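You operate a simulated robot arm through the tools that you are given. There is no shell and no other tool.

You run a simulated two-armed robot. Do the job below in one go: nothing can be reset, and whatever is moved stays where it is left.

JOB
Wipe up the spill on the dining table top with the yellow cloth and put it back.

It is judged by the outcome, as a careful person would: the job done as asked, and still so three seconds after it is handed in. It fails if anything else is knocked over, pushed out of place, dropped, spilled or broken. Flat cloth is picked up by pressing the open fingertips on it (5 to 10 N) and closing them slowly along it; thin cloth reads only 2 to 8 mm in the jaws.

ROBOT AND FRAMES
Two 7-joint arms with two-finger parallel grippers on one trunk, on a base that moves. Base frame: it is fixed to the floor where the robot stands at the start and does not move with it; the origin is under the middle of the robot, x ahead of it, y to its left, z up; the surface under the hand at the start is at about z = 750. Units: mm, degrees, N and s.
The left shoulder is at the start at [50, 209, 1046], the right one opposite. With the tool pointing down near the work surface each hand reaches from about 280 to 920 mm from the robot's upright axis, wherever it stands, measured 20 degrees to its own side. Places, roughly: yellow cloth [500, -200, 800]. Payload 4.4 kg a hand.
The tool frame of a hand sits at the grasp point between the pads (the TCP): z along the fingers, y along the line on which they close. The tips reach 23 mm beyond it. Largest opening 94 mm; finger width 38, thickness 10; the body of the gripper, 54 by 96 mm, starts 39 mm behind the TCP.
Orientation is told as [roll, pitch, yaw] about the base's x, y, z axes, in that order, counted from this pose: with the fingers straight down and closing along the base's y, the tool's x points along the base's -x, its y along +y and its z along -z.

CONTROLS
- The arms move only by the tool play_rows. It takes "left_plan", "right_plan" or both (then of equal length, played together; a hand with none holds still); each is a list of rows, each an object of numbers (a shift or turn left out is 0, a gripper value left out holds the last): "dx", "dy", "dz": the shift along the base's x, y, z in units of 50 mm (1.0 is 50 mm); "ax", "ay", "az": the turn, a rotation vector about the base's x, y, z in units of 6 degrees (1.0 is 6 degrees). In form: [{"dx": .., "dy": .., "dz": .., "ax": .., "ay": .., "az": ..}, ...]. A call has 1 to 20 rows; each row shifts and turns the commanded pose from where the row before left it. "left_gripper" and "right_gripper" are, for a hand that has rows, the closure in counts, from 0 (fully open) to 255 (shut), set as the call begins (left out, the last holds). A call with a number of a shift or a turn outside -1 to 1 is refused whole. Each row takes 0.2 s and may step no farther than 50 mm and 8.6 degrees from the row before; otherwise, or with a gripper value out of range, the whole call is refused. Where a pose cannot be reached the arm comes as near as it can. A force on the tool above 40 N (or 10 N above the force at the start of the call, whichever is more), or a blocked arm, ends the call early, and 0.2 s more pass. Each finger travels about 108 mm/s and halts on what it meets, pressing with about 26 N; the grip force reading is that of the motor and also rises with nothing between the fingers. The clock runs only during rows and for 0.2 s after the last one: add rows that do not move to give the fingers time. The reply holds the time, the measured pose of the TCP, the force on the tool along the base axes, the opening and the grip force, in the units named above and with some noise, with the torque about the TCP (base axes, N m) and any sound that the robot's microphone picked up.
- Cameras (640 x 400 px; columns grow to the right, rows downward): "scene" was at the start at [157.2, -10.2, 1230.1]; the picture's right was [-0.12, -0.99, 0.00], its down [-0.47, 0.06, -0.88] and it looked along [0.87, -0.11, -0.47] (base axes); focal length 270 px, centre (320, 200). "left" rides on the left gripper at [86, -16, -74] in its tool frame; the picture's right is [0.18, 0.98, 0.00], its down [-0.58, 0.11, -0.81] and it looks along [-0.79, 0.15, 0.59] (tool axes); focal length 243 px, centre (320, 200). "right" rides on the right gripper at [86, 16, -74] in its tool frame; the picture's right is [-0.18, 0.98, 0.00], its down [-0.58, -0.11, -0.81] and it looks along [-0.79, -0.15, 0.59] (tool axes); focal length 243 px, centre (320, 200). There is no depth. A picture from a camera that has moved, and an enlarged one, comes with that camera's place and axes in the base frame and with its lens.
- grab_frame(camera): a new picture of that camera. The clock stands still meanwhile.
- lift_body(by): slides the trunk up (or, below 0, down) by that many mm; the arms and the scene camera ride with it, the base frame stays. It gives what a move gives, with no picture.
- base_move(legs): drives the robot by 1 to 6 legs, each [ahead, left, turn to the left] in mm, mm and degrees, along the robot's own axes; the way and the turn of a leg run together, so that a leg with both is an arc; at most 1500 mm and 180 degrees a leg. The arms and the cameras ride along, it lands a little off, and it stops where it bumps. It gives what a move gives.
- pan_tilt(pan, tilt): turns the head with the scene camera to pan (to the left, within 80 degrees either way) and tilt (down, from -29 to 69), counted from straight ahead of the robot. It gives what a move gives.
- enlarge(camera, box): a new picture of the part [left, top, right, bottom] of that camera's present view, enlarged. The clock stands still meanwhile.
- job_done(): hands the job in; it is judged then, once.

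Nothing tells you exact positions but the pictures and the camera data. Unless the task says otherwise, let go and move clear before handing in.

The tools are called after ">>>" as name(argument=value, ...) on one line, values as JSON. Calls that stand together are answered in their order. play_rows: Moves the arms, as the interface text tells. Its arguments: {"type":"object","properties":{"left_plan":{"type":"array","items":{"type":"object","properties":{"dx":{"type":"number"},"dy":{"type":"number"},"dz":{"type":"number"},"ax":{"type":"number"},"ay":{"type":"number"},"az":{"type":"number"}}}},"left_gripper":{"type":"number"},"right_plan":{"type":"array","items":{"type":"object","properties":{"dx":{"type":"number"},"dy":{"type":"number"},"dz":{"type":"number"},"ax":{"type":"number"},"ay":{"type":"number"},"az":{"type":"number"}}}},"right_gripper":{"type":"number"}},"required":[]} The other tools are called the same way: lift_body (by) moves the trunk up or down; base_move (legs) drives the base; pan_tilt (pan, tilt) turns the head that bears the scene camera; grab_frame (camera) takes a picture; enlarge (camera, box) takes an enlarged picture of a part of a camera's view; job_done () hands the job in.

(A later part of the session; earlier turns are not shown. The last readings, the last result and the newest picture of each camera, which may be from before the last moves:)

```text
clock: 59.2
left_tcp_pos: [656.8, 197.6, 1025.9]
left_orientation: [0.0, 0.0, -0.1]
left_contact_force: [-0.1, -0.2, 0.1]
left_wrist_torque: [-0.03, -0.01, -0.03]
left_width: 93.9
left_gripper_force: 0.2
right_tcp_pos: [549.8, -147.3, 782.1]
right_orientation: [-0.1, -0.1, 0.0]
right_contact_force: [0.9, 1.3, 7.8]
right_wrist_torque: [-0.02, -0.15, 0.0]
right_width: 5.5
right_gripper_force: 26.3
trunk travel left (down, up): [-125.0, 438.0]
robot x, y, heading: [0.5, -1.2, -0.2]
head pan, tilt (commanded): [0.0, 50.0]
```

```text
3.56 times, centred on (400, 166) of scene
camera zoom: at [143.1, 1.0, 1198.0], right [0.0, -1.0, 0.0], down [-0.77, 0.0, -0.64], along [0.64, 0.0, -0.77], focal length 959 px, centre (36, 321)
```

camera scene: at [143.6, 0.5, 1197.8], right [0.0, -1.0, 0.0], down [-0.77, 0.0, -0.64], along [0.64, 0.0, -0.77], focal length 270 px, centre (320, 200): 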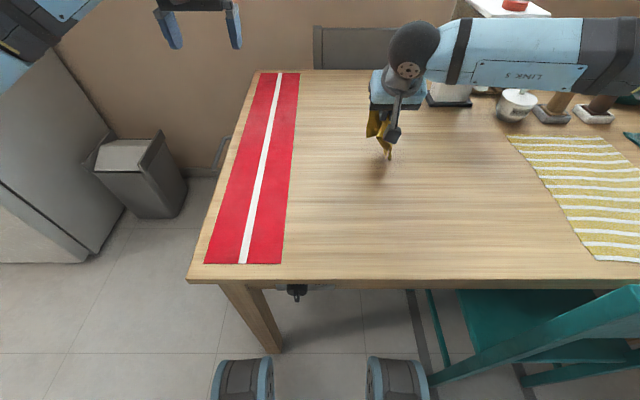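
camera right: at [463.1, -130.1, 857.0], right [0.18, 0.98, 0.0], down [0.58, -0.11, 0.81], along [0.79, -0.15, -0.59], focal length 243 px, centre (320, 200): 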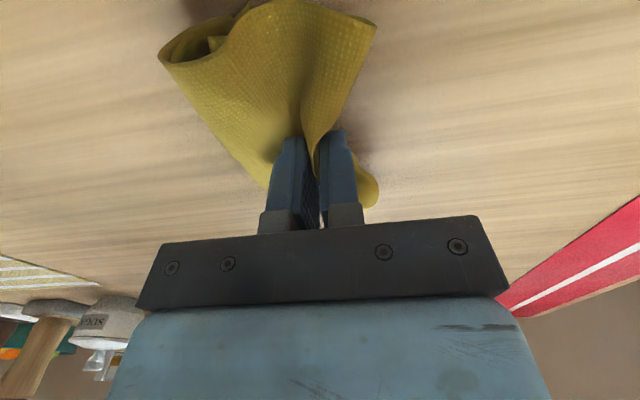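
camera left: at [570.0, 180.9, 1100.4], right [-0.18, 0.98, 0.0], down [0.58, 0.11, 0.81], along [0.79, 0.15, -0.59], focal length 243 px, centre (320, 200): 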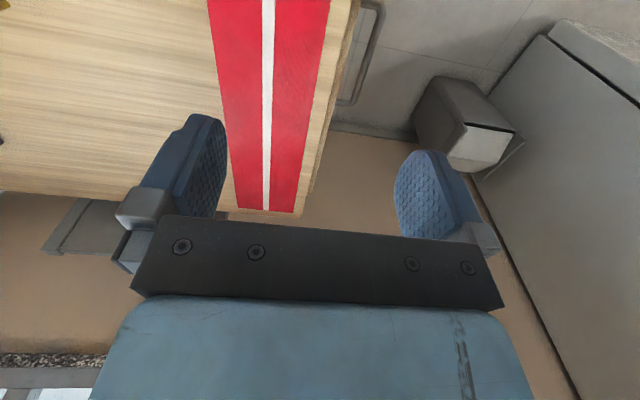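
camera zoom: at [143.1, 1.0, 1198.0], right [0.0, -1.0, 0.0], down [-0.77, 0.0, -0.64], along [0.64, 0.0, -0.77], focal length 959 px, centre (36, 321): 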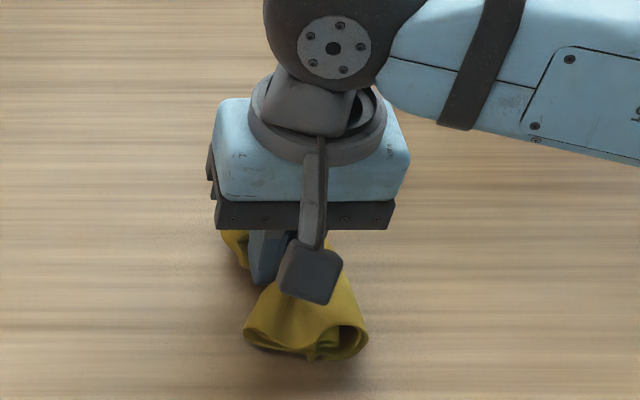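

The cloth is bunched around the tips with about 8 N pressing. I open the jaws slowly while pressing, to spread the fold back out.

>>> play_rows(right_plan=[{}, {}], right_gripper=235)

>>> play_rows(right_plan=[{}, {}], right_gripper=215)

>>> play_rows(right_plan=[{}, {}], right_gripper=190)

>>> grab_frame(camera="right")

>>> enlarge(camera="scene", box=[310, 110, 490, 222])

```text
clock: 59.9
left_tcp_pos: [657.1, 197.3, 1026.7]
left_orientation: [0.0, 0.0, 0.0]
left_contact_force: [0.0, -0.5, -0.1]
left_wrist_torque: [0.01, 0.01, -0.01]
left_width: 94.0
left_gripper_force: 0.0
right_tcp_pos: [548.0, -148.2, 780.5]
right_orientation: [0.0, 0.0, 0.1]
right_contact_force: [0.9, 1.6, 5.3]
right_wrist_torque: [-0.01, -0.1, 0.02]
right_width: 8.1
right_gripper_force: 0.4
trunk travel left (down, up): [-125.0, 438.0]
robot x, y, heading: [-1.3, 4.2, -0.0]
head pan, tilt (commanded): [0.0, 50.0]
```

```text
clock: 60.5
left_tcp_pos: [657.1, 198.9, 1025.0]
left_orientation: [0.0, 0.0, 0.0]
left_contact_force: [-0.2, 0.3, 0.8]
left_wrist_torque: [-0.02, 0.01, 0.02]
left_width: 94.3
left_gripper_force: 0.0
right_tcp_pos: [551.1, -147.1, 781.5]
right_orientation: [0.0, -0.1, 0.0]
right_contact_force: [-0.1, 1.0, 3.4]
right_wrist_torque: [0.03, -0.04, 0.0]
right_width: 14.0
right_gripper_force: 0.0
trunk travel left (down, up): [-125.0, 438.0]
robot x, y, heading: [0.8, -1.3, -0.0]
head pan, tilt (commanded): [0.0, 50.0]
```

```text
clock: 61.0
left_tcp_pos: [657.0, 197.6, 1025.2]
left_orientation: [0.0, 0.0, 0.0]
left_contact_force: [0.2, -0.1, -0.4]
left_wrist_torque: [0.0, -0.02, -0.01]
left_width: 93.9
left_gripper_force: 0.0
right_tcp_pos: [549.9, -147.0, 781.2]
right_orientation: [0.0, 0.0, 0.0]
right_contact_force: [-0.2, 0.9, 3.5]
right_wrist_torque: [-0.04, -0.07, 0.06]
right_width: 23.5
right_gripper_force: 0.1
trunk travel left (down, up): [-125.0, 438.0]
robot x, y, heading: [3.5, -1.2, 0.1]
head pan, tilt (commanded): [0.0, 50.0]
```

```text
taken
camera right: at [463.0, -130.2, 856.5], right [0.18, 0.98, 0.0], down [0.58, -0.11, 0.81], along [0.79, -0.15, -0.59], focal length 243 px, centre (320, 200)
```

right: 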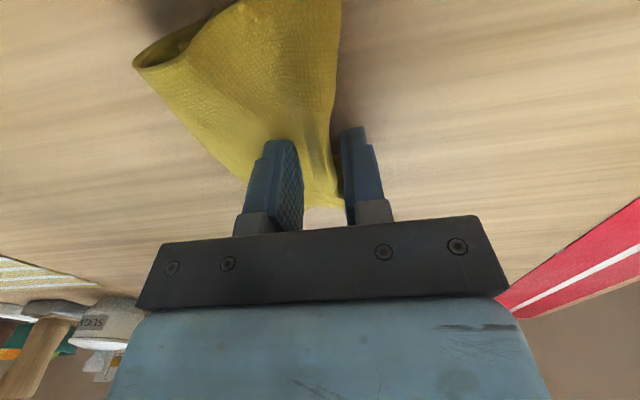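

```text
3.56 times, centred on (400, 166) of scene
camera zoom: at [143.4, 0.9, 1197.9], right [0.0, -1.0, 0.0], down [-0.77, 0.0, -0.64], along [0.64, 0.0, -0.77], focal length 959 px, centre (36, 321)
```

zoom: 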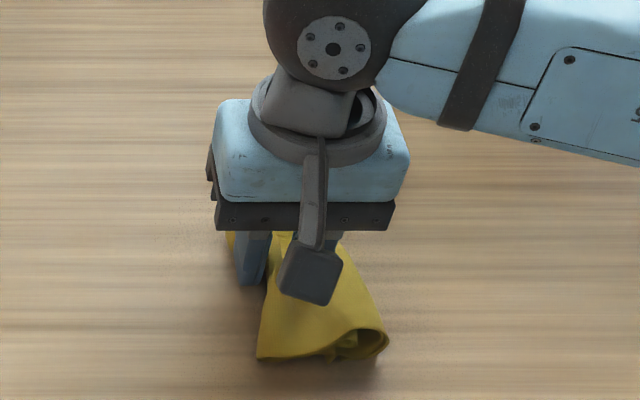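

The fold is released and the cloth lies between and right of the fingers. I open fully, lift straight up and look at its state.

>>> play_rows(right_plan=[{"dz": 0.02}, {}], right_gripper=150)

>>> play_rows(right_plan=[{}, {}, {"dz": 0.1}, {"dz": 0.3}, {"dz": 0.5}, {"dz": 0.6}, {"dz": 0.6}, {}], right_gripper=90)

>>> grab_frame(camera="right")

>>> enlarge(camera="scene", box=[310, 120, 490, 232])

```text
clock: 61.6
left_tcp_pos: [656.9, 197.9, 1026.1]
left_orientation: [-0.1, -0.1, -0.1]
left_contact_force: [0.2, -1.0, 0.5]
left_wrist_torque: [-0.04, 0.01, 0.04]
left_width: 94.0
left_gripper_force: 0.1
right_tcp_pos: [549.6, -147.1, 781.7]
right_orientation: [0.0, -0.1, 0.0]
right_contact_force: [-0.3, 1.2, 1.7]
right_wrist_torque: [-0.02, -0.03, 0.06]
right_width: 38.1
right_gripper_force: 0.1
trunk travel left (down, up): [-125.0, 438.0]
robot x, y, heading: [0.1, 0.8, -0.1]
head pan, tilt (commanded): [0.0, 50.0]
```

```text
clock: 63.5
left_tcp_pos: [658.1, 198.3, 1026.0]
left_orientation: [0.0, 0.0, 0.0]
left_contact_force: [0.6, -0.4, -0.1]
left_wrist_torque: [-0.02, 0.02, -0.02]
left_width: 94.1
left_gripper_force: 0.0
right_tcp_pos: [552.8, -146.8, 883.5]
right_orientation: [0.0, 0.0, 0.1]
right_contact_force: [-0.2, 0.1, 0.3]
right_wrist_torque: [-0.01, -0.01, 0.02]
right_width: 60.6
right_gripper_force: 0.1
trunk travel left (down, up): [-125.0, 438.0]
robot x, y, heading: [2.1, -2.3, -0.0]
head pan, tilt (commanded): [0.0, 50.0]
```

```text
taken
camera right: at [465.8, -130.7, 958.8], right [0.18, 0.98, 0.0], down [0.58, -0.11, 0.81], along [0.79, -0.15, -0.59], focal length 243 px, centre (320, 200)
```

right: 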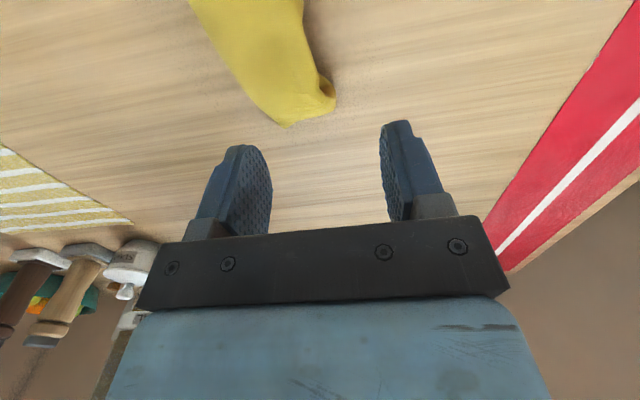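

```text
3.56 times, centred on (400, 176) of scene
camera zoom: at [143.8, 0.6, 1197.8], right [0.0, -1.0, 0.0], down [-0.77, 0.0, -0.64], along [0.64, 0.0, -0.77], focal length 959 px, centre (36, 285)
```

zoom: 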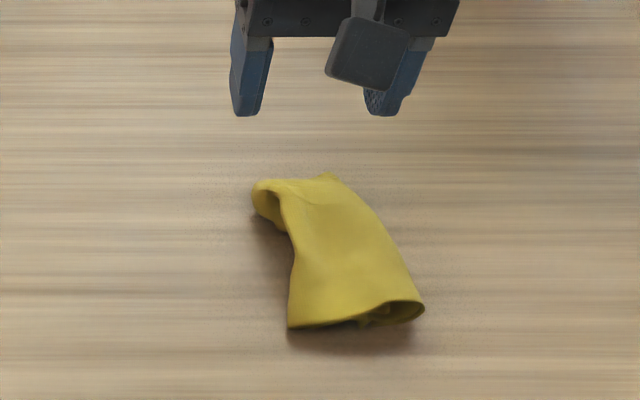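

The cloth lies released at x 486–620, y −231…−144, so centred close to its old place, but it is folded double with one half tucked under. I take a closer look to decide how to spread it out as it was.

>>> play_rows(right_plan=[{"dx": -0.5, "dz": 0.3}, {"dx": -0.5, "dy": -0.3, "dz": 0.3}, {"dx": -0.5, "dy": -0.4, "dz": 0.2}, {"dx": -0.5, "dy": -0.4}, {}], right_gripper=0)

>>> grab_frame(camera="right")

>>> enlarge(camera="scene", box=[350, 145, 460, 214])

```text
clock: 64.7
left_tcp_pos: [658.5, 197.8, 1025.2]
left_orientation: [-0.1, 0.0, 0.1]
left_contact_force: [0.0, 0.2, 0.5]
left_wrist_torque: [0.01, 0.02, 0.01]
left_width: 94.2
left_gripper_force: 0.1
right_tcp_pos: [450.6, -202.6, 925.9]
right_orientation: [0.1, 0.1, 0.0]
right_contact_force: [0.3, -0.4, 0.4]
right_wrist_torque: [-0.01, -0.02, -0.01]
right_width: 93.9
right_gripper_force: 0.1
trunk travel left (down, up): [-125.0, 438.0]
robot x, y, heading: [-0.2, -1.8, -0.2]
head pan, tilt (commanded): [0.0, 50.0]
```

```text
taken
camera right: at [364.2, -186.3, 1000.9], right [0.18, 0.98, 0.0], down [0.58, -0.11, 0.81], along [0.79, -0.15, -0.59], focal length 243 px, centre (320, 200)
```

right: 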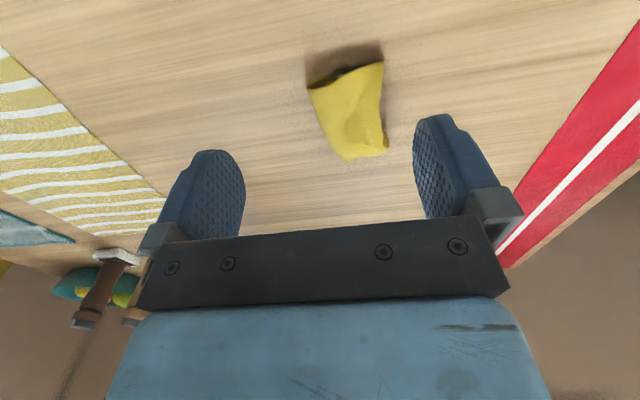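

```text
5.80 times, centred on (405, 180) of scene
camera zoom: at [143.9, 1.0, 1197.8], right [0.0, -1.0, 0.0], down [-0.77, 0.0, -0.64], along [0.64, 0.0, -0.77], focal length 1563 px, centre (-173, 319)
```

zoom: 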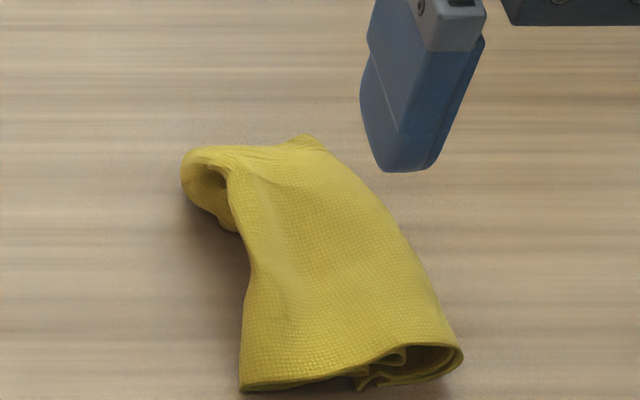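

The right edge seems to be rolled under like a tube. I look at the near end from lower down with the right camera to understand the layers.

>>> play_rows(right_plan=[{"dx": -0.2, "dz": -0.6}, {"dx": -0.2, "dz": -0.6}, {"dx": -0.2, "dz": -0.6}, {"dz": -0.5}, {}])

>>> grab_frame(camera="right")

>>> enlarge(camera="right", box=[230, 110, 420, 229])

```text
clock: 65.8
left_tcp_pos: [657.6, 198.5, 1025.3]
left_orientation: [0.0, 0.0, 0.1]
left_contact_force: [-1.2, -0.3, 0.0]
left_wrist_torque: [0.01, -0.01, 0.0]
left_width: 93.9
left_gripper_force: 0.1
right_tcp_pos: [421.9, -201.4, 812.5]
right_orientation: [-0.1, 0.0, 0.1]
right_contact_force: [0.0, 0.1, -0.2]
right_wrist_torque: [0.02, -0.03, 0.05]
right_width: 94.0
right_gripper_force: 0.1
trunk travel left (down, up): [-125.0, 438.0]
robot x, y, heading: [-1.9, 0.3, 0.0]
head pan, tilt (commanded): [0.0, 50.0]
```

```text
taken
camera right: at [335.0, -185.1, 887.3], right [0.18, 0.98, 0.0], down [0.58, -0.11, 0.81], along [0.79, -0.15, -0.59], focal length 243 px, centre (320, 200)
```

right: 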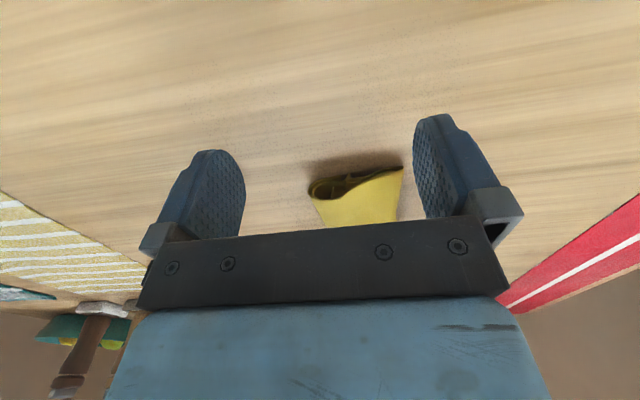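

```text
3.36 times, centred on (325, 170) of right
camera zoom: at [335.0, -185.1, 887.3], right [0.18, 0.98, 0.0], down [0.58, -0.11, 0.81], along [0.79, -0.15, -0.59], focal length 816 px, centre (303, 302)
```

zoom: 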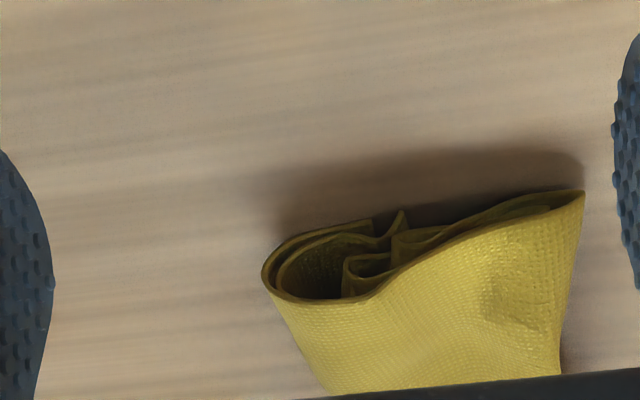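

From the low view: the fold ridge is on the left edge, the top half runs over to the right and curls under there, and the other half is tucked inside. I will pinch the curled right edge and drag the cloth leftward so that it trails out flat onto its old place; first I go above that edge at about [545, −208].

>>> play_rows(right_plan=[{"dz": 0.7}, {"dz": 0.7}, {"dx": 0.8, "az": 0.4}, {"dx": 0.8, "dy": -0.05, "az": 0.5}, {"dx": 0.85, "dy": -0.08, "az": 0.5}, {}, {}], right_gripper=132)

>>> grab_frame(camera="right")

>>> enlarge(camera="scene", box=[330, 110, 490, 210])

```text
clock: 67.5
left_tcp_pos: [657.5, 197.9, 1025.2]
left_orientation: [0.0, 0.0, 0.0]
left_contact_force: [0.6, 0.2, 0.2]
left_wrist_torque: [0.02, 0.0, 0.0]
left_width: 94.0
left_gripper_force: 0.0
right_tcp_pos: [541.6, -207.9, 882.2]
right_orientation: [-0.1, 0.0, 8.4]
right_contact_force: [-0.6, -1.0, -0.5]
right_wrist_torque: [0.02, 0.04, -0.02]
right_width: 45.4
right_gripper_force: 0.1
trunk travel left (down, up): [-125.0, 438.0]
robot x, y, heading: [1.3, 1.0, 0.2]
head pan, tilt (commanded): [0.0, 50.0]
```

```text
taken
camera right: at [454.0, -204.3, 958.2], right [0.04, 1.0, 0.0], down [0.59, -0.02, 0.81], along [0.81, -0.03, -0.59], focal length 243 px, centre (320, 200)
```

right: 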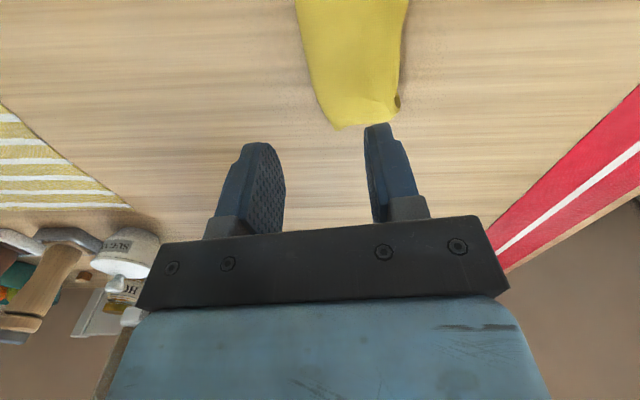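

```text
4.00 times, centred on (410, 160) of scene
camera zoom: at [143.8, 0.7, 1197.8], right [0.0, -1.0, 0.0], down [-0.77, 0.0, -0.64], along [0.64, 0.0, -0.77], focal length 1078 px, centre (-40, 360)
```

zoom: 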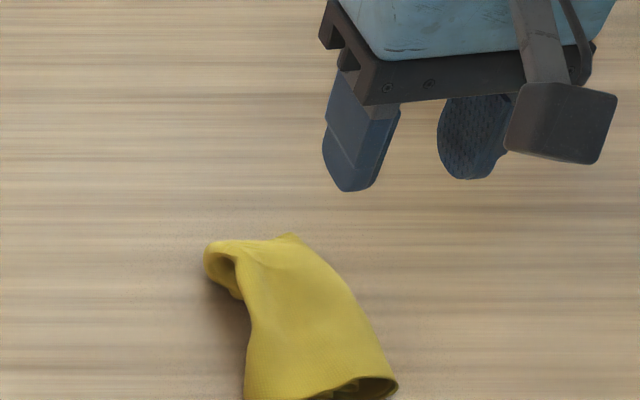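

The hand straddles the right edge of the cloth (edge at y ≈ −217 there). I go down, slowly at the end.

>>> play_rows(right_plan=[{"dz": -0.5}, {"dz": -0.5}, {"dz": -0.4}, {"dz": -0.2}, {"dz": -0.15}, {}])

>>> play_rows(right_plan=[{"dz": -0.06}, {"dz": -0.06}, {}])

>>> enlarge(camera="scene", box=[330, 130, 490, 230])

```text
clock: 68.8
left_tcp_pos: [656.9, 197.8, 1027.1]
left_orientation: [0.0, 0.0, 0.0]
left_contact_force: [0.0, 0.1, 0.0]
left_wrist_torque: [0.03, 0.03, -0.01]
left_width: 94.0
left_gripper_force: 0.0
right_tcp_pos: [542.8, -209.1, 795.2]
right_orientation: [0.1, 0.1, 8.4]
right_contact_force: [0.3, -0.1, 0.6]
right_wrist_torque: [-0.03, -0.02, 0.0]
right_width: 45.3
right_gripper_force: 0.2
trunk travel left (down, up): [-125.0, 438.0]
robot x, y, heading: [-0.3, 1.3, 0.2]
head pan, tilt (commanded): [0.0, 50.0]
```

```text
clock: 69.7
left_tcp_pos: [656.9, 197.7, 1025.7]
left_orientation: [0.0, 0.0, -0.1]
left_contact_force: [-0.3, 0.4, -0.2]
left_wrist_torque: [0.01, -0.02, 0.01]
left_width: 93.6
left_gripper_force: 0.1
right_tcp_pos: [542.8, -209.3, 788.0]
right_orientation: [-0.1, 0.0, 8.4]
right_contact_force: [0.6, -0.6, 0.1]
right_wrist_torque: [-0.03, -0.01, 0.0]
right_width: 45.4
right_gripper_force: 0.1
trunk travel left (down, up): [-125.0, 438.0]
robot x, y, heading: [-0.2, 1.5, -0.2]
head pan, tilt (commanded): [0.0, 50.0]
```

```text
4.00 times, centred on (410, 180) of scene
camera zoom: at [143.7, 0.7, 1197.8], right [0.0, -1.0, 0.0], down [-0.77, 0.0, -0.64], along [0.64, 0.0, -0.77], focal length 1078 px, centre (-40, 280)
```

zoom: 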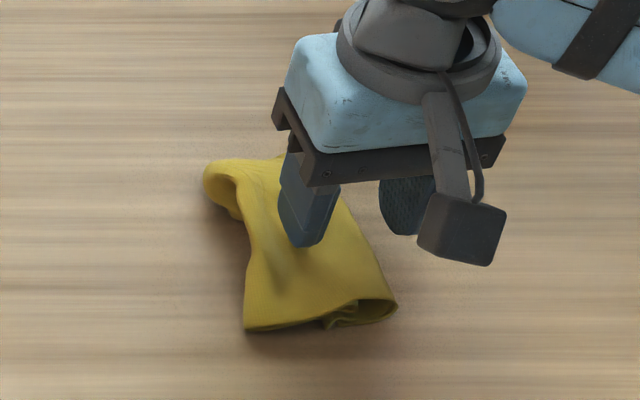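

The left finger sits in the middle of the cloth; I narrow the opening and shift slightly right so that only the edge roll is pinched, then lower further.

>>> play_rows(right_plan=[{"dz": 0.15}, {"dy": -0.12}, {}, {"dz": -0.15}, {"dz": -0.06}, {"dz": -0.06}, {}], right_gripper=168)

>>> play_rows(right_plan=[{"dz": -0.05}, {"dz": -0.05}, {}])

>>> enlarge(camera="scene", box=[330, 130, 490, 230])

>>> grab_frame(camera="right")

```text
clock: 71.2
left_tcp_pos: [656.8, 197.6, 1025.5]
left_orientation: [0.0, 0.0, 0.0]
left_contact_force: [-0.3, -0.6, 0.1]
left_wrist_torque: [0.01, -0.01, -0.02]
left_width: 94.1
left_gripper_force: 0.1
right_tcp_pos: [543.8, -214.3, 781.2]
right_orientation: [-0.1, 0.0, 8.4]
right_contact_force: [0.6, -0.2, 3.7]
right_wrist_torque: [0.06, -0.02, 0.0]
right_width: 31.9
right_gripper_force: 0.4
trunk travel left (down, up): [-125.0, 438.0]
robot x, y, heading: [2.0, 2.3, -0.0]
head pan, tilt (commanded): [0.0, 50.0]
```

```text
clock: 72.0
left_tcp_pos: [656.0, 198.1, 1027.5]
left_orientation: [0.0, 0.0, 0.0]
left_contact_force: [0.5, 0.5, 0.5]
left_wrist_torque: [0.0, 0.02, 0.02]
left_width: 94.1
left_gripper_force: 0.0
right_tcp_pos: [543.0, -213.2, 778.8]
right_orientation: [0.1, -0.4, 8.5]
right_contact_force: [4.3, 0.6, 20.7]
right_wrist_torque: [0.42, -0.15, -0.11]
right_width: 31.8
right_gripper_force: 0.1
trunk travel left (down, up): [-125.0, 438.0]
robot x, y, heading: [1.4, -0.6, 0.0]
head pan, tilt (commanded): [0.0, 50.0]
```

```text
4.00 times, centred on (410, 180) of scene
camera zoom: at [142.3, 1.3, 1198.3], right [0.0, -1.0, 0.0], down [-0.77, 0.0, -0.64], along [0.64, 0.0, -0.77], focal length 1078 px, centre (-40, 280)
```

zoom: 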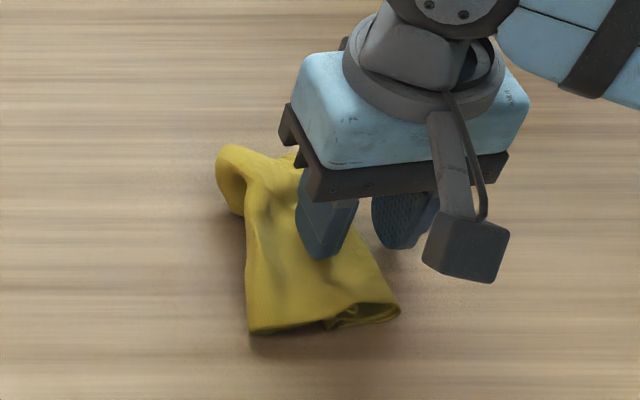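

```text
taken
camera right: at [454.0, -209.9, 853.8], right [0.04, 1.0, 0.0], down [0.59, -0.02, 0.81], along [0.81, -0.03, -0.59], focal length 243 px, centre (320, 200)
```

right: 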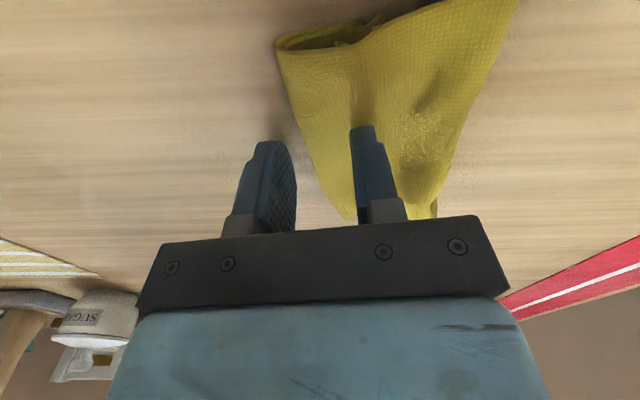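

The left finger presses with 20 N on the stacked cloth; I ease up to about 6 N and then close slowly.

>>> play_rows(right_plan=[{"dz": 0.05}, {}])

>>> play_rows(right_plan=[{}, {}], right_gripper=190)

>>> play_rows(right_plan=[{}, {}], right_gripper=210)

>>> grab_frame(camera="right")

>>> enlarge(camera="scene", box=[330, 130, 490, 230])

```text
clock: 72.7
left_tcp_pos: [656.4, 197.8, 1025.5]
left_orientation: [-0.1, 0.1, 0.1]
left_contact_force: [-0.3, -0.2, -0.1]
left_wrist_torque: [-0.01, 0.0, 0.01]
left_width: 93.8
left_gripper_force: 0.0
right_tcp_pos: [540.5, -215.1, 779.0]
right_orientation: [0.0, 0.0, 8.4]
right_contact_force: [4.7, 1.4, 13.3]
right_wrist_torque: [0.28, -0.16, -0.09]
right_width: 32.5
right_gripper_force: 0.6
trunk travel left (down, up): [-125.0, 438.0]
robot x, y, heading: [-4.9, -0.1, 0.0]
head pan, tilt (commanded): [0.0, 50.0]
```

```text
clock: 73.2
left_tcp_pos: [655.8, 197.9, 1026.7]
left_orientation: [0.0, -0.1, -0.1]
left_contact_force: [0.9, 0.1, 0.1]
left_wrist_torque: [0.0, 0.02, 0.03]
left_width: 94.1
left_gripper_force: 0.1
right_tcp_pos: [541.5, -214.3, 779.2]
right_orientation: [0.0, 0.1, 8.5]
right_contact_force: [0.3, 5.5, 11.3]
right_wrist_torque: [0.31, -0.06, 0.01]
right_width: 26.2
right_gripper_force: 1.9
trunk travel left (down, up): [-125.0, 438.0]
robot x, y, heading: [-0.3, -0.0, -0.1]
head pan, tilt (commanded): [0.0, 50.0]
```

```text
clock: 73.8
left_tcp_pos: [656.2, 198.4, 1025.5]
left_orientation: [0.0, -0.1, 0.0]
left_contact_force: [0.4, 0.3, -0.4]
left_wrist_torque: [0.01, -0.02, 0.01]
left_width: 94.1
left_gripper_force: 0.0
right_tcp_pos: [541.5, -215.3, 778.9]
right_orientation: [-0.1, 0.0, 8.4]
right_contact_force: [-0.5, -1.5, 9.7]
right_wrist_torque: [0.11, -0.02, -0.01]
right_width: 15.8
right_gripper_force: 0.0
trunk travel left (down, up): [-125.0, 438.0]
robot x, y, heading: [1.6, 1.8, -0.0]
head pan, tilt (commanded): [0.0, 50.0]
```

```text
taken
camera right: at [453.1, -211.4, 854.6], right [0.04, 1.0, 0.0], down [0.59, -0.02, 0.81], along [0.81, -0.03, -0.59], focal length 243 px, centre (320, 200)
```

right: 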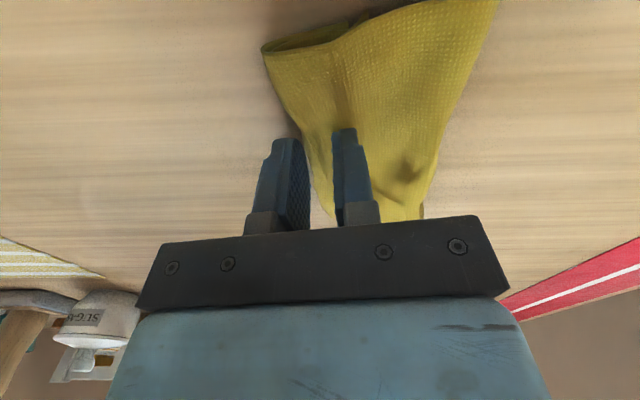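

```text
4.00 times, centred on (410, 180) of scene
camera zoom: at [142.8, 0.8, 1198.0], right [0.0, -1.0, 0.0], down [-0.77, 0.0, -0.64], along [0.64, 0.0, -0.77], focal length 1078 px, centre (-40, 280)
```

zoom: 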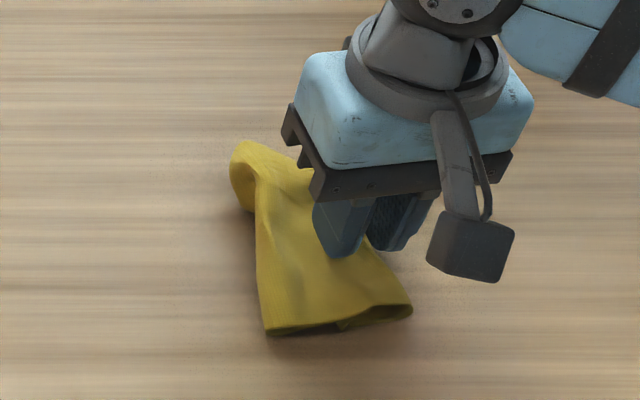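

The edge is being gathered between the fingers. I close completely.

>>> play_rows(right_plan=[{}, {}], right_gripper=230)

>>> play_rows(right_plan=[{}, {}, {}], right_gripper=255)

>>> grab_frame(camera="right")

>>> enlarge(camera="scene", box=[330, 130, 490, 230])

```text
clock: 74.5
left_tcp_pos: [655.9, 198.6, 1026.3]
left_orientation: [0.0, -0.1, 0.0]
left_contact_force: [0.5, 0.8, -0.4]
left_wrist_torque: [-0.01, 0.03, 0.01]
left_width: 93.9
left_gripper_force: 0.1
right_tcp_pos: [541.2, -214.6, 779.4]
right_orientation: [-0.1, -0.1, 8.4]
right_contact_force: [0.1, 0.3, 9.5]
right_wrist_torque: [0.13, -0.05, 0.0]
right_width: 9.9
right_gripper_force: 0.9
trunk travel left (down, up): [-125.0, 438.0]
robot x, y, heading: [1.8, -1.0, 0.0]
head pan, tilt (commanded): [0.0, 50.0]
```

```text
clock: 75.2
left_tcp_pos: [657.2, 198.7, 1025.1]
left_orientation: [0.0, 0.0, 0.0]
left_contact_force: [-0.4, 0.0, -0.2]
left_wrist_torque: [-0.01, 0.04, 0.02]
left_width: 94.0
left_gripper_force: 0.0
right_tcp_pos: [542.2, -215.7, 780.3]
right_orientation: [0.0, -0.2, 8.4]
right_contact_force: [-0.4, -2.4, 9.8]
right_wrist_torque: [0.07, -0.02, 0.03]
right_width: 3.3
right_gripper_force: 25.8
trunk travel left (down, up): [-125.0, 438.0]
robot x, y, heading: [-0.4, 0.2, 0.1]
head pan, tilt (commanded): [0.0, 50.0]
```

```text
taken
camera right: at [453.3, -211.1, 854.5], right [0.04, 1.0, 0.0], down [0.59, -0.02, 0.81], along [0.81, -0.03, -0.59], focal length 243 px, centre (320, 200)
```

right: 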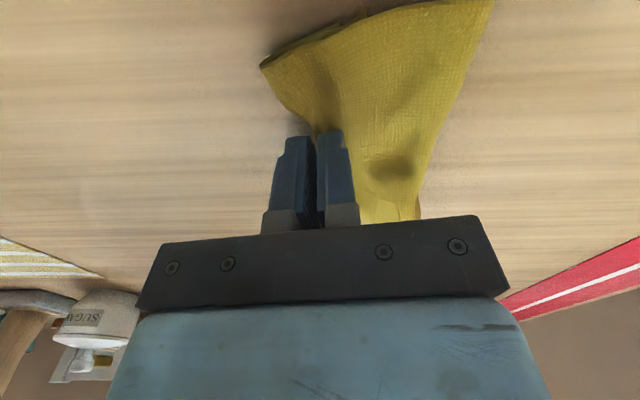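

```text
4.00 times, centred on (410, 180) of scene
camera zoom: at [143.0, 0.8, 1197.9], right [0.0, -1.0, 0.0], down [-0.77, 0.0, -0.64], along [0.64, 0.0, -0.77], focal length 1078 px, centre (-40, 280)
```

zoom: 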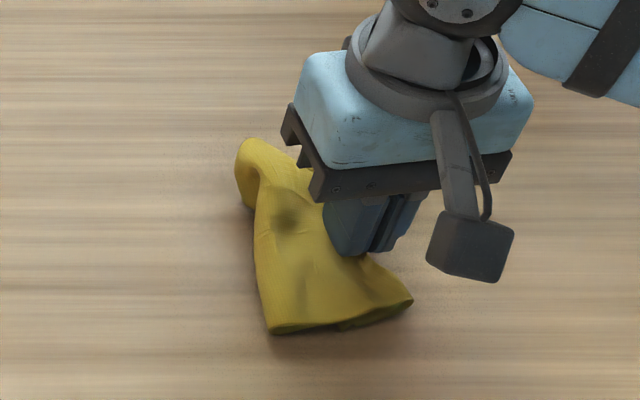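

The jaws read 3.3 mm, so a cloth edge seems to be held. I lift slowly and check.

>>> play_rows(right_plan=[{"dz": 0.1}, {"dz": 0.2}, {"dz": 0.3}, {"dz": 0.3}, {"dz": 0.3}, {"dz": 0.3}, {}])

>>> grab_frame(camera="right")

>>> enlarge(camera="scene", box=[330, 120, 490, 220])

```text
clock: 76.8
left_tcp_pos: [657.4, 198.2, 1026.1]
left_orientation: [0.0, 0.0, 0.0]
left_contact_force: [-1.5, 0.2, -0.3]
left_wrist_torque: [0.05, -0.03, 0.03]
left_width: 93.9
left_gripper_force: 0.1
right_tcp_pos: [542.0, -215.2, 855.2]
right_orientation: [0.0, 0.1, 8.4]
right_contact_force: [-0.1, -0.2, -0.6]
right_wrist_torque: [-0.01, 0.0, 0.03]
right_width: 3.0
right_gripper_force: 26.1
trunk travel left (down, up): [-125.0, 438.0]
robot x, y, heading: [-1.0, -1.7, 0.1]
head pan, tilt (commanded): [0.0, 50.0]
```

```text
taken
camera right: at [454.0, -210.4, 929.9], right [0.04, 1.0, 0.0], down [0.59, -0.02, 0.81], along [0.81, -0.03, -0.59], focal length 243 px, centre (320, 200)
```

right: 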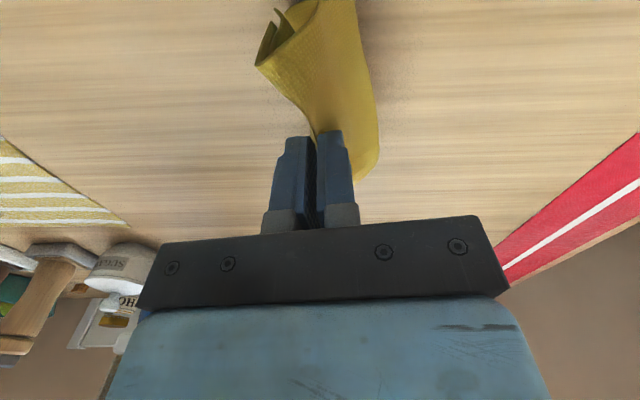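

```text
4.00 times, centred on (410, 170) of scene
camera zoom: at [143.8, 0.7, 1197.8], right [0.0, -1.0, 0.0], down [-0.77, 0.0, -0.64], along [0.64, 0.0, -0.77], focal length 1078 px, centre (-40, 320)
```

zoom: 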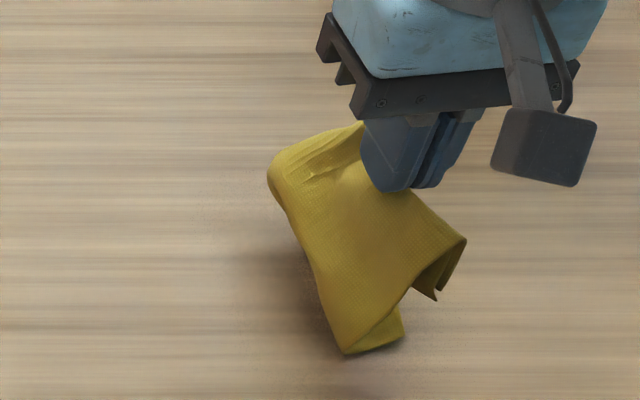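

The cloth is held by its right edge and hangs open. I raise it a bit more, shift right, then drag it down and to the left so the rest trails out flat behind it.

>>> play_rows(right_plan=[{"dz": 0.4}, {"dz": 0.3, "dy": -0.3}, {"dy": -0.4}, {"dy": -0.4}, {}, {}, {}])

>>> enlarge(camera="scene", box=[330, 110, 500, 216])

>>> grab_frame(camera="right")

```text
clock: 78.5
left_tcp_pos: [658.0, 198.8, 1025.5]
left_orientation: [0.0, -0.1, 0.0]
left_contact_force: [-0.2, 0.9, 0.4]
left_wrist_torque: [0.0, -0.01, -0.01]
left_width: 94.1
left_gripper_force: 0.0
right_tcp_pos: [540.8, -269.6, 887.5]
right_orientation: [0.1, 0.0, 8.3]
right_contact_force: [0.2, 0.8, 0.1]
right_wrist_torque: [-0.02, -0.01, 0.01]
right_width: 3.0
right_gripper_force: 26.1
trunk travel left (down, up): [-125.0, 438.0]
robot x, y, heading: [0.2, 0.2, -0.1]
head pan, tilt (commanded): [0.0, 50.0]
```

```text
3.76 times, centred on (415, 163) of scene
camera zoom: at [143.7, 0.7, 1197.8], right [0.0, -1.0, 0.0], down [-0.77, 0.0, -0.64], along [0.64, 0.0, -0.77], focal length 1015 px, centre (-38, 339)
```

zoom: 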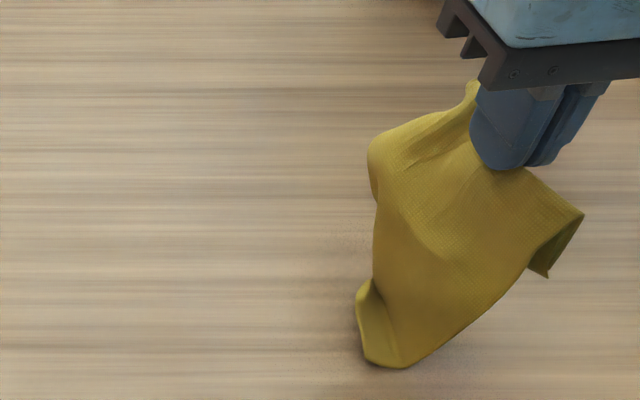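

```text
taken
camera right: at [452.4, -265.8, 963.9], right [0.04, 1.0, 0.0], down [0.59, -0.02, 0.81], along [0.81, -0.03, -0.59], focal length 243 px, centre (320, 200)
```

right: 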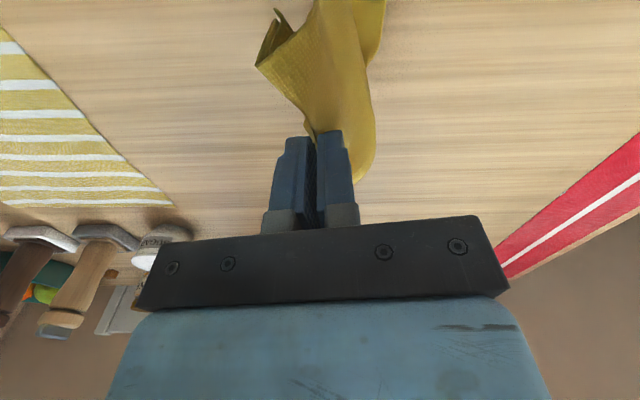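

The cloth hangs open nicely now. I start a bit further right, touch down, and then draw it left and down in one steady motion.

>>> play_rows(right_plan=[{"dz": 0.5}, {"dy": -0.5, "dz": 0.1}, {"dz": -0.3}, {"dz": -0.3}, {}, {"dy": 0.3, "dz": -0.15, "az": -0.06}, {"dy": 0.3, "dz": -0.15, "az": -0.06}, {"dy": 0.3, "dz": -0.15, "az": -0.06}, {"dy": 0.3, "dz": -0.15, "az": -0.06}, {"dy": 0.3, "dz": -0.15, "az": -0.06}, {"dy": 0.3, "dz": -0.15, "az": -0.06}, {}])

>>> enlarge(camera="scene", box=[330, 110, 500, 216])

>>> grab_frame(camera="right")

```text
clock: 81.0
left_tcp_pos: [656.9, 198.6, 1025.9]
left_orientation: [0.1, 0.0, 0.0]
left_contact_force: [1.1, 0.5, 0.2]
left_wrist_torque: [0.01, 0.0, 0.0]
left_width: 94.2
left_gripper_force: 0.1
right_tcp_pos: [541.7, -202.4, 843.3]
right_orientation: [-0.1, 0.0, 6.1]
right_contact_force: [-0.9, 0.1, 0.4]
right_wrist_torque: [-0.01, -0.03, 0.0]
right_width: 3.0
right_gripper_force: 25.8
trunk travel left (down, up): [-125.0, 438.0]
robot x, y, heading: [-1.6, -1.9, 0.2]
head pan, tilt (commanded): [0.0, 50.0]
```

```text
3.76 times, centred on (415, 163) of scene
camera zoom: at [143.6, 0.6, 1197.8], right [0.0, -1.0, 0.0], down [-0.77, 0.0, -0.64], along [0.64, 0.0, -0.77], focal length 1015 px, centre (-38, 339)
```

zoom: 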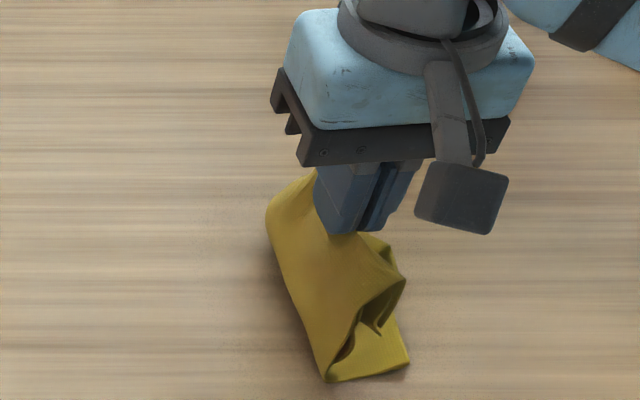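

```text
taken
camera right: at [454.6, -196.2, 918.5], right [0.08, 1.0, 0.0], down [0.59, -0.05, 0.81], along [0.8, -0.06, -0.59], focal length 243 px, centre (320, 200)
```

right: 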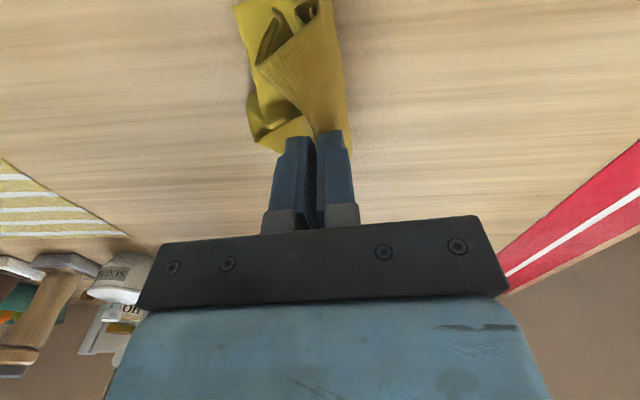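

The lower half is now lying on the table and trailing right. I keep drawing left and down.

>>> play_rows(right_plan=[{"dy": 0.3, "dz": -0.1, "az": -0.06}, {"dy": 0.3, "dz": -0.1, "az": -0.06}, {"dy": 0.3, "dz": -0.1, "az": -0.06}, {"dy": 0.3, "dz": -0.12, "az": -0.06}, {"dy": 0.3, "dz": -0.12, "az": -0.06}, {}])

>>> enlarge(camera="scene", box=[310, 110, 480, 216])

>>> grab_frame(camera="right")

```text
clock: 82.5
left_tcp_pos: [657.1, 198.6, 1024.5]
left_orientation: [0.0, 0.0, 0.0]
left_contact_force: [-0.8, 0.3, -0.3]
left_wrist_torque: [0.04, 0.04, 0.01]
left_width: 93.9
left_gripper_force: 0.1
right_tcp_pos: [541.8, -129.0, 818.4]
right_orientation: [0.0, 0.0, 4.4]
right_contact_force: [0.0, 0.4, -0.9]
right_wrist_torque: [0.0, 0.02, -0.01]
right_width: 3.2
right_gripper_force: 26.0
trunk travel left (down, up): [-125.0, 438.0]
robot x, y, heading: [0.2, 1.4, 0.1]
head pan, tilt (commanded): [0.0, 50.0]
```

```text
3.76 times, centred on (395, 163) of scene
camera zoom: at [143.6, 0.6, 1197.8], right [0.0, -1.0, 0.0], down [-0.77, 0.0, -0.64], along [0.64, 0.0, -0.77], focal length 1015 px, centre (38, 339)
```

zoom: 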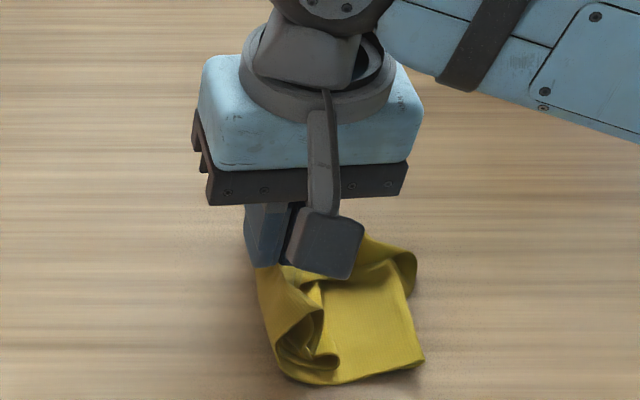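

```text
taken
camera right: at [454.6, -118.8, 893.2], right [0.11, 0.99, 0.0], down [0.59, -0.06, 0.81], along [0.8, -0.09, -0.59], focal length 243 px, centre (320, 200)
```

right: 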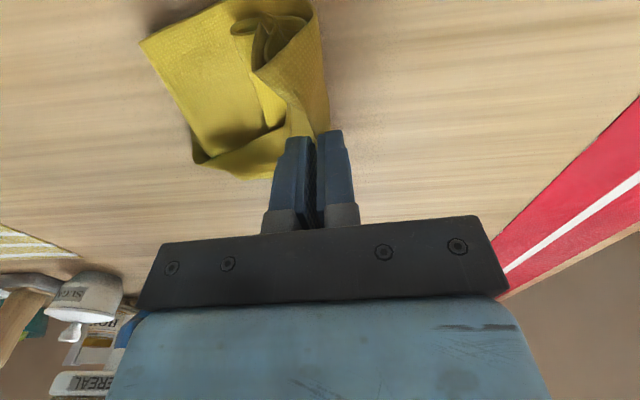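

Excellent: the trailing half is lying flat to the right. I continue to draw left and lower to the table.

>>> play_rows(right_plan=[{"dy": 0.25, "dz": -0.12, "az": -0.06}, {"dy": 0.25, "dz": -0.12, "az": -0.06}, {"dy": 0.25, "dz": -0.12, "az": -0.06}, {"dy": 0.25, "dz": -0.1}, {}])

>>> enlarge(camera="scene", box=[310, 110, 480, 216])

>>> grab_frame(camera="right")

```text
clock: 83.7
left_tcp_pos: [656.3, 198.4, 1025.1]
left_orientation: [0.0, 0.0, 0.1]
left_contact_force: [-0.4, -0.1, 0.1]
left_wrist_torque: [-0.03, -0.02, -0.01]
left_width: 93.9
left_gripper_force: 0.1
right_tcp_pos: [540.2, -80.2, 794.4]
right_orientation: [0.1, -0.1, 3.3]
right_contact_force: [-0.6, 0.2, 0.9]
right_wrist_torque: [-0.02, 0.0, -0.02]
right_width: 3.3
right_gripper_force: 25.2
trunk travel left (down, up): [-125.0, 438.0]
robot x, y, heading: [1.6, 2.2, 0.0]
head pan, tilt (commanded): [0.0, 50.0]
```

```text
3.76 times, centred on (395, 163) of scene
camera zoom: at [143.7, 0.6, 1197.8], right [0.0, -1.0, 0.0], down [-0.77, 0.0, -0.64], along [0.64, 0.0, -0.77], focal length 1015 px, centre (38, 339)
```

zoom: 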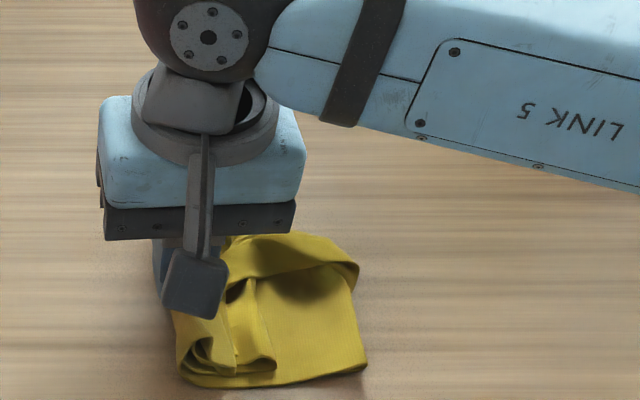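

```text
taken
camera right: at [453.8, -68.1, 869.6], right [0.13, 0.99, 0.0], down [0.59, -0.07, 0.81], along [0.8, -0.1, -0.59], focal length 243 px, centre (320, 200)
```

right: 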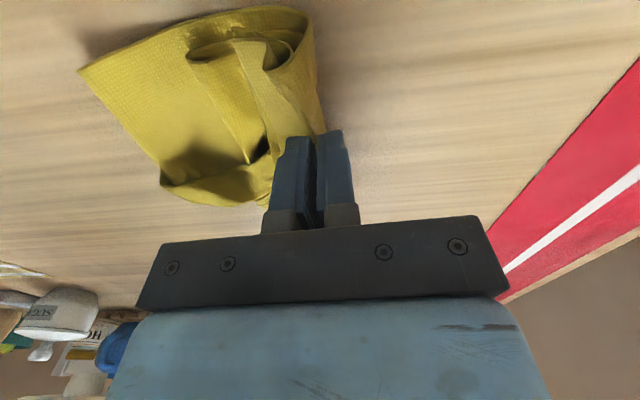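

The cloth now lies mostly flat but about 30 mm too far left. I will lift it and repeat the same laying motion, offset so that it ends centred on its original place.

>>> play_rows(right_plan=[{"dz": 0.5}, {"dz": 0.7}, {"dz": 0.7}, {"dz": 0.5, "dy": -0.5}, {"dy": -0.8}, {"dy": -0.8}, {"dy": -0.8}, {"dy": -0.8}, {"dy": -0.8}, {"dy": -0.7, "dx": 0.1}, {}, {}, {"dz": -0.4}, {"dz": -0.3}, {}])

>>> grab_frame(camera="scene")

>>> enlarge(camera="scene", box=[350, 110, 520, 216])

```text
clock: 86.8
left_tcp_pos: [657.3, 197.0, 1025.4]
left_orientation: [0.0, 0.0, 0.1]
left_contact_force: [-0.4, 0.0, 0.1]
left_wrist_torque: [-0.02, 0.0, -0.02]
left_width: 94.1
left_gripper_force: 0.0
right_tcp_pos: [547.6, -338.5, 881.0]
right_orientation: [0.0, 0.0, 3.4]
right_contact_force: [-0.6, 0.4, 0.1]
right_wrist_torque: [-0.01, -0.02, 0.03]
right_width: 3.2
right_gripper_force: 25.7
trunk travel left (down, up): [-125.0, 438.0]
robot x, y, heading: [1.6, 1.9, 0.0]
head pan, tilt (commanded): [0.0, 50.0]
```

```text
taken
camera scene: at [143.7, 0.7, 1197.8], right [0.0, -1.0, 0.0], down [-0.77, 0.0, -0.64], along [0.64, 0.0, -0.77], focal length 270 px, centre (320, 200)
```

scene: 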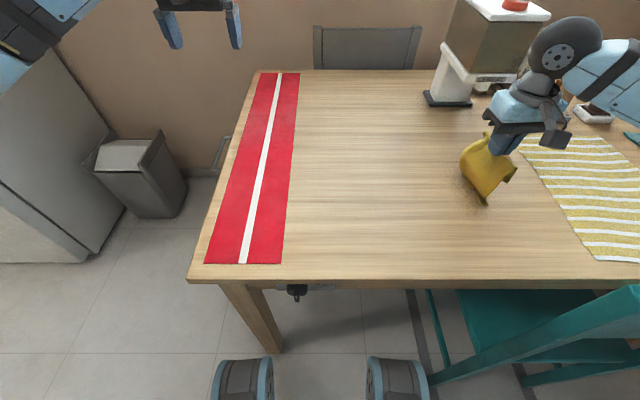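

```text
3.76 times, centred on (435, 163) of scene
camera zoom: at [143.7, 0.7, 1197.8], right [0.0, -1.0, 0.0], down [-0.77, 0.0, -0.64], along [0.64, 0.0, -0.77], focal length 1015 px, centre (-113, 339)
```

zoom: 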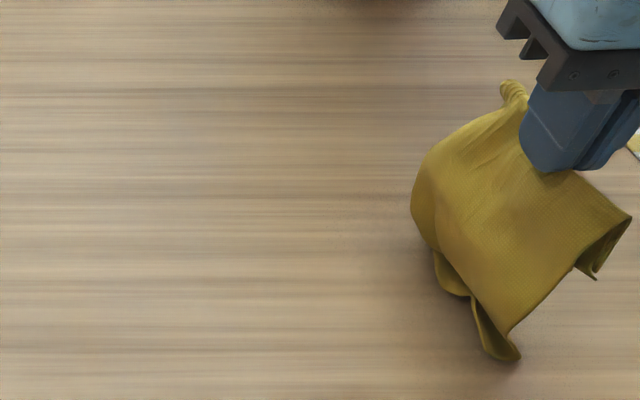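

The cloth hangs open again, clear of the placemat. I repeat the draw to the left while lowering.

>>> play_rows(right_plan=[{"dy": 0.3, "dz": -0.12}, {"dy": 0.3, "dz": -0.12}, {"dy": 0.3, "dz": -0.12}, {"dy": 0.3, "dz": -0.12}, {"dy": 0.3, "dz": -0.12}, {"dy": 0.3, "dz": -0.12}, {"dy": 0.3, "dz": -0.12}, {"dy": 0.3, "dz": -0.12}, {"dy": 0.3, "dz": -0.12}, {"dy": 0.3, "dz": -0.12}, {}])

>>> enlarge(camera="scene", box=[330, 110, 500, 216])

>>> grab_frame(camera="right")

```text
clock: 89.2
left_tcp_pos: [657.4, 197.7, 1025.8]
left_orientation: [0.0, 0.0, 0.0]
left_contact_force: [-0.8, -0.1, -0.4]
left_wrist_torque: [0.02, -0.01, 0.01]
left_width: 94.2
left_gripper_force: 0.1
right_tcp_pos: [547.4, -190.0, 820.8]
right_orientation: [0.0, 0.0, 3.4]
right_contact_force: [-0.4, 0.3, -0.4]
right_wrist_torque: [0.04, 0.01, 0.0]
right_width: 2.9
right_gripper_force: 26.1
trunk travel left (down, up): [-125.0, 438.0]
robot x, y, heading: [-0.3, -0.1, -0.0]
head pan, tilt (commanded): [0.0, 50.0]
```

```text
3.76 times, centred on (415, 163) of scene
camera zoom: at [143.6, 0.5, 1197.8], right [0.0, -1.0, 0.0], down [-0.77, 0.0, -0.64], along [0.64, 0.0, -0.77], focal length 1015 px, centre (-38, 339)
```

zoom: 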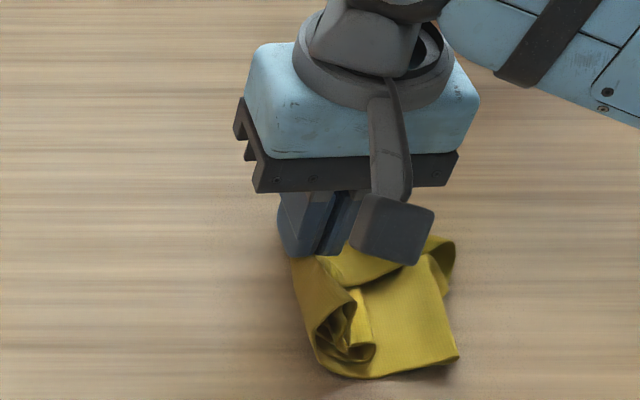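

```text
taken
camera right: at [459.8, -178.0, 896.0], right [0.13, 0.99, 0.0], down [0.59, -0.07, 0.81], along [0.8, -0.1, -0.59], focal length 243 px, centre (320, 200)
```

right: 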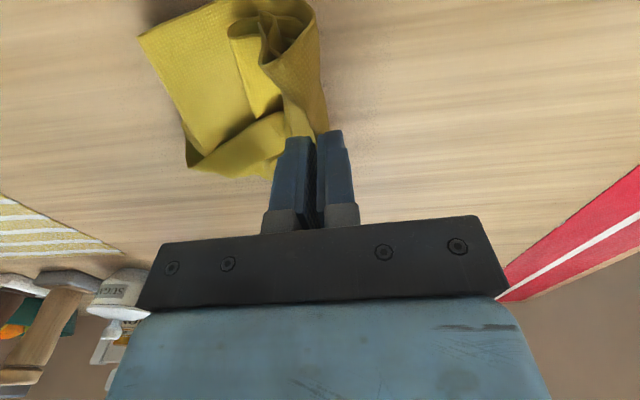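

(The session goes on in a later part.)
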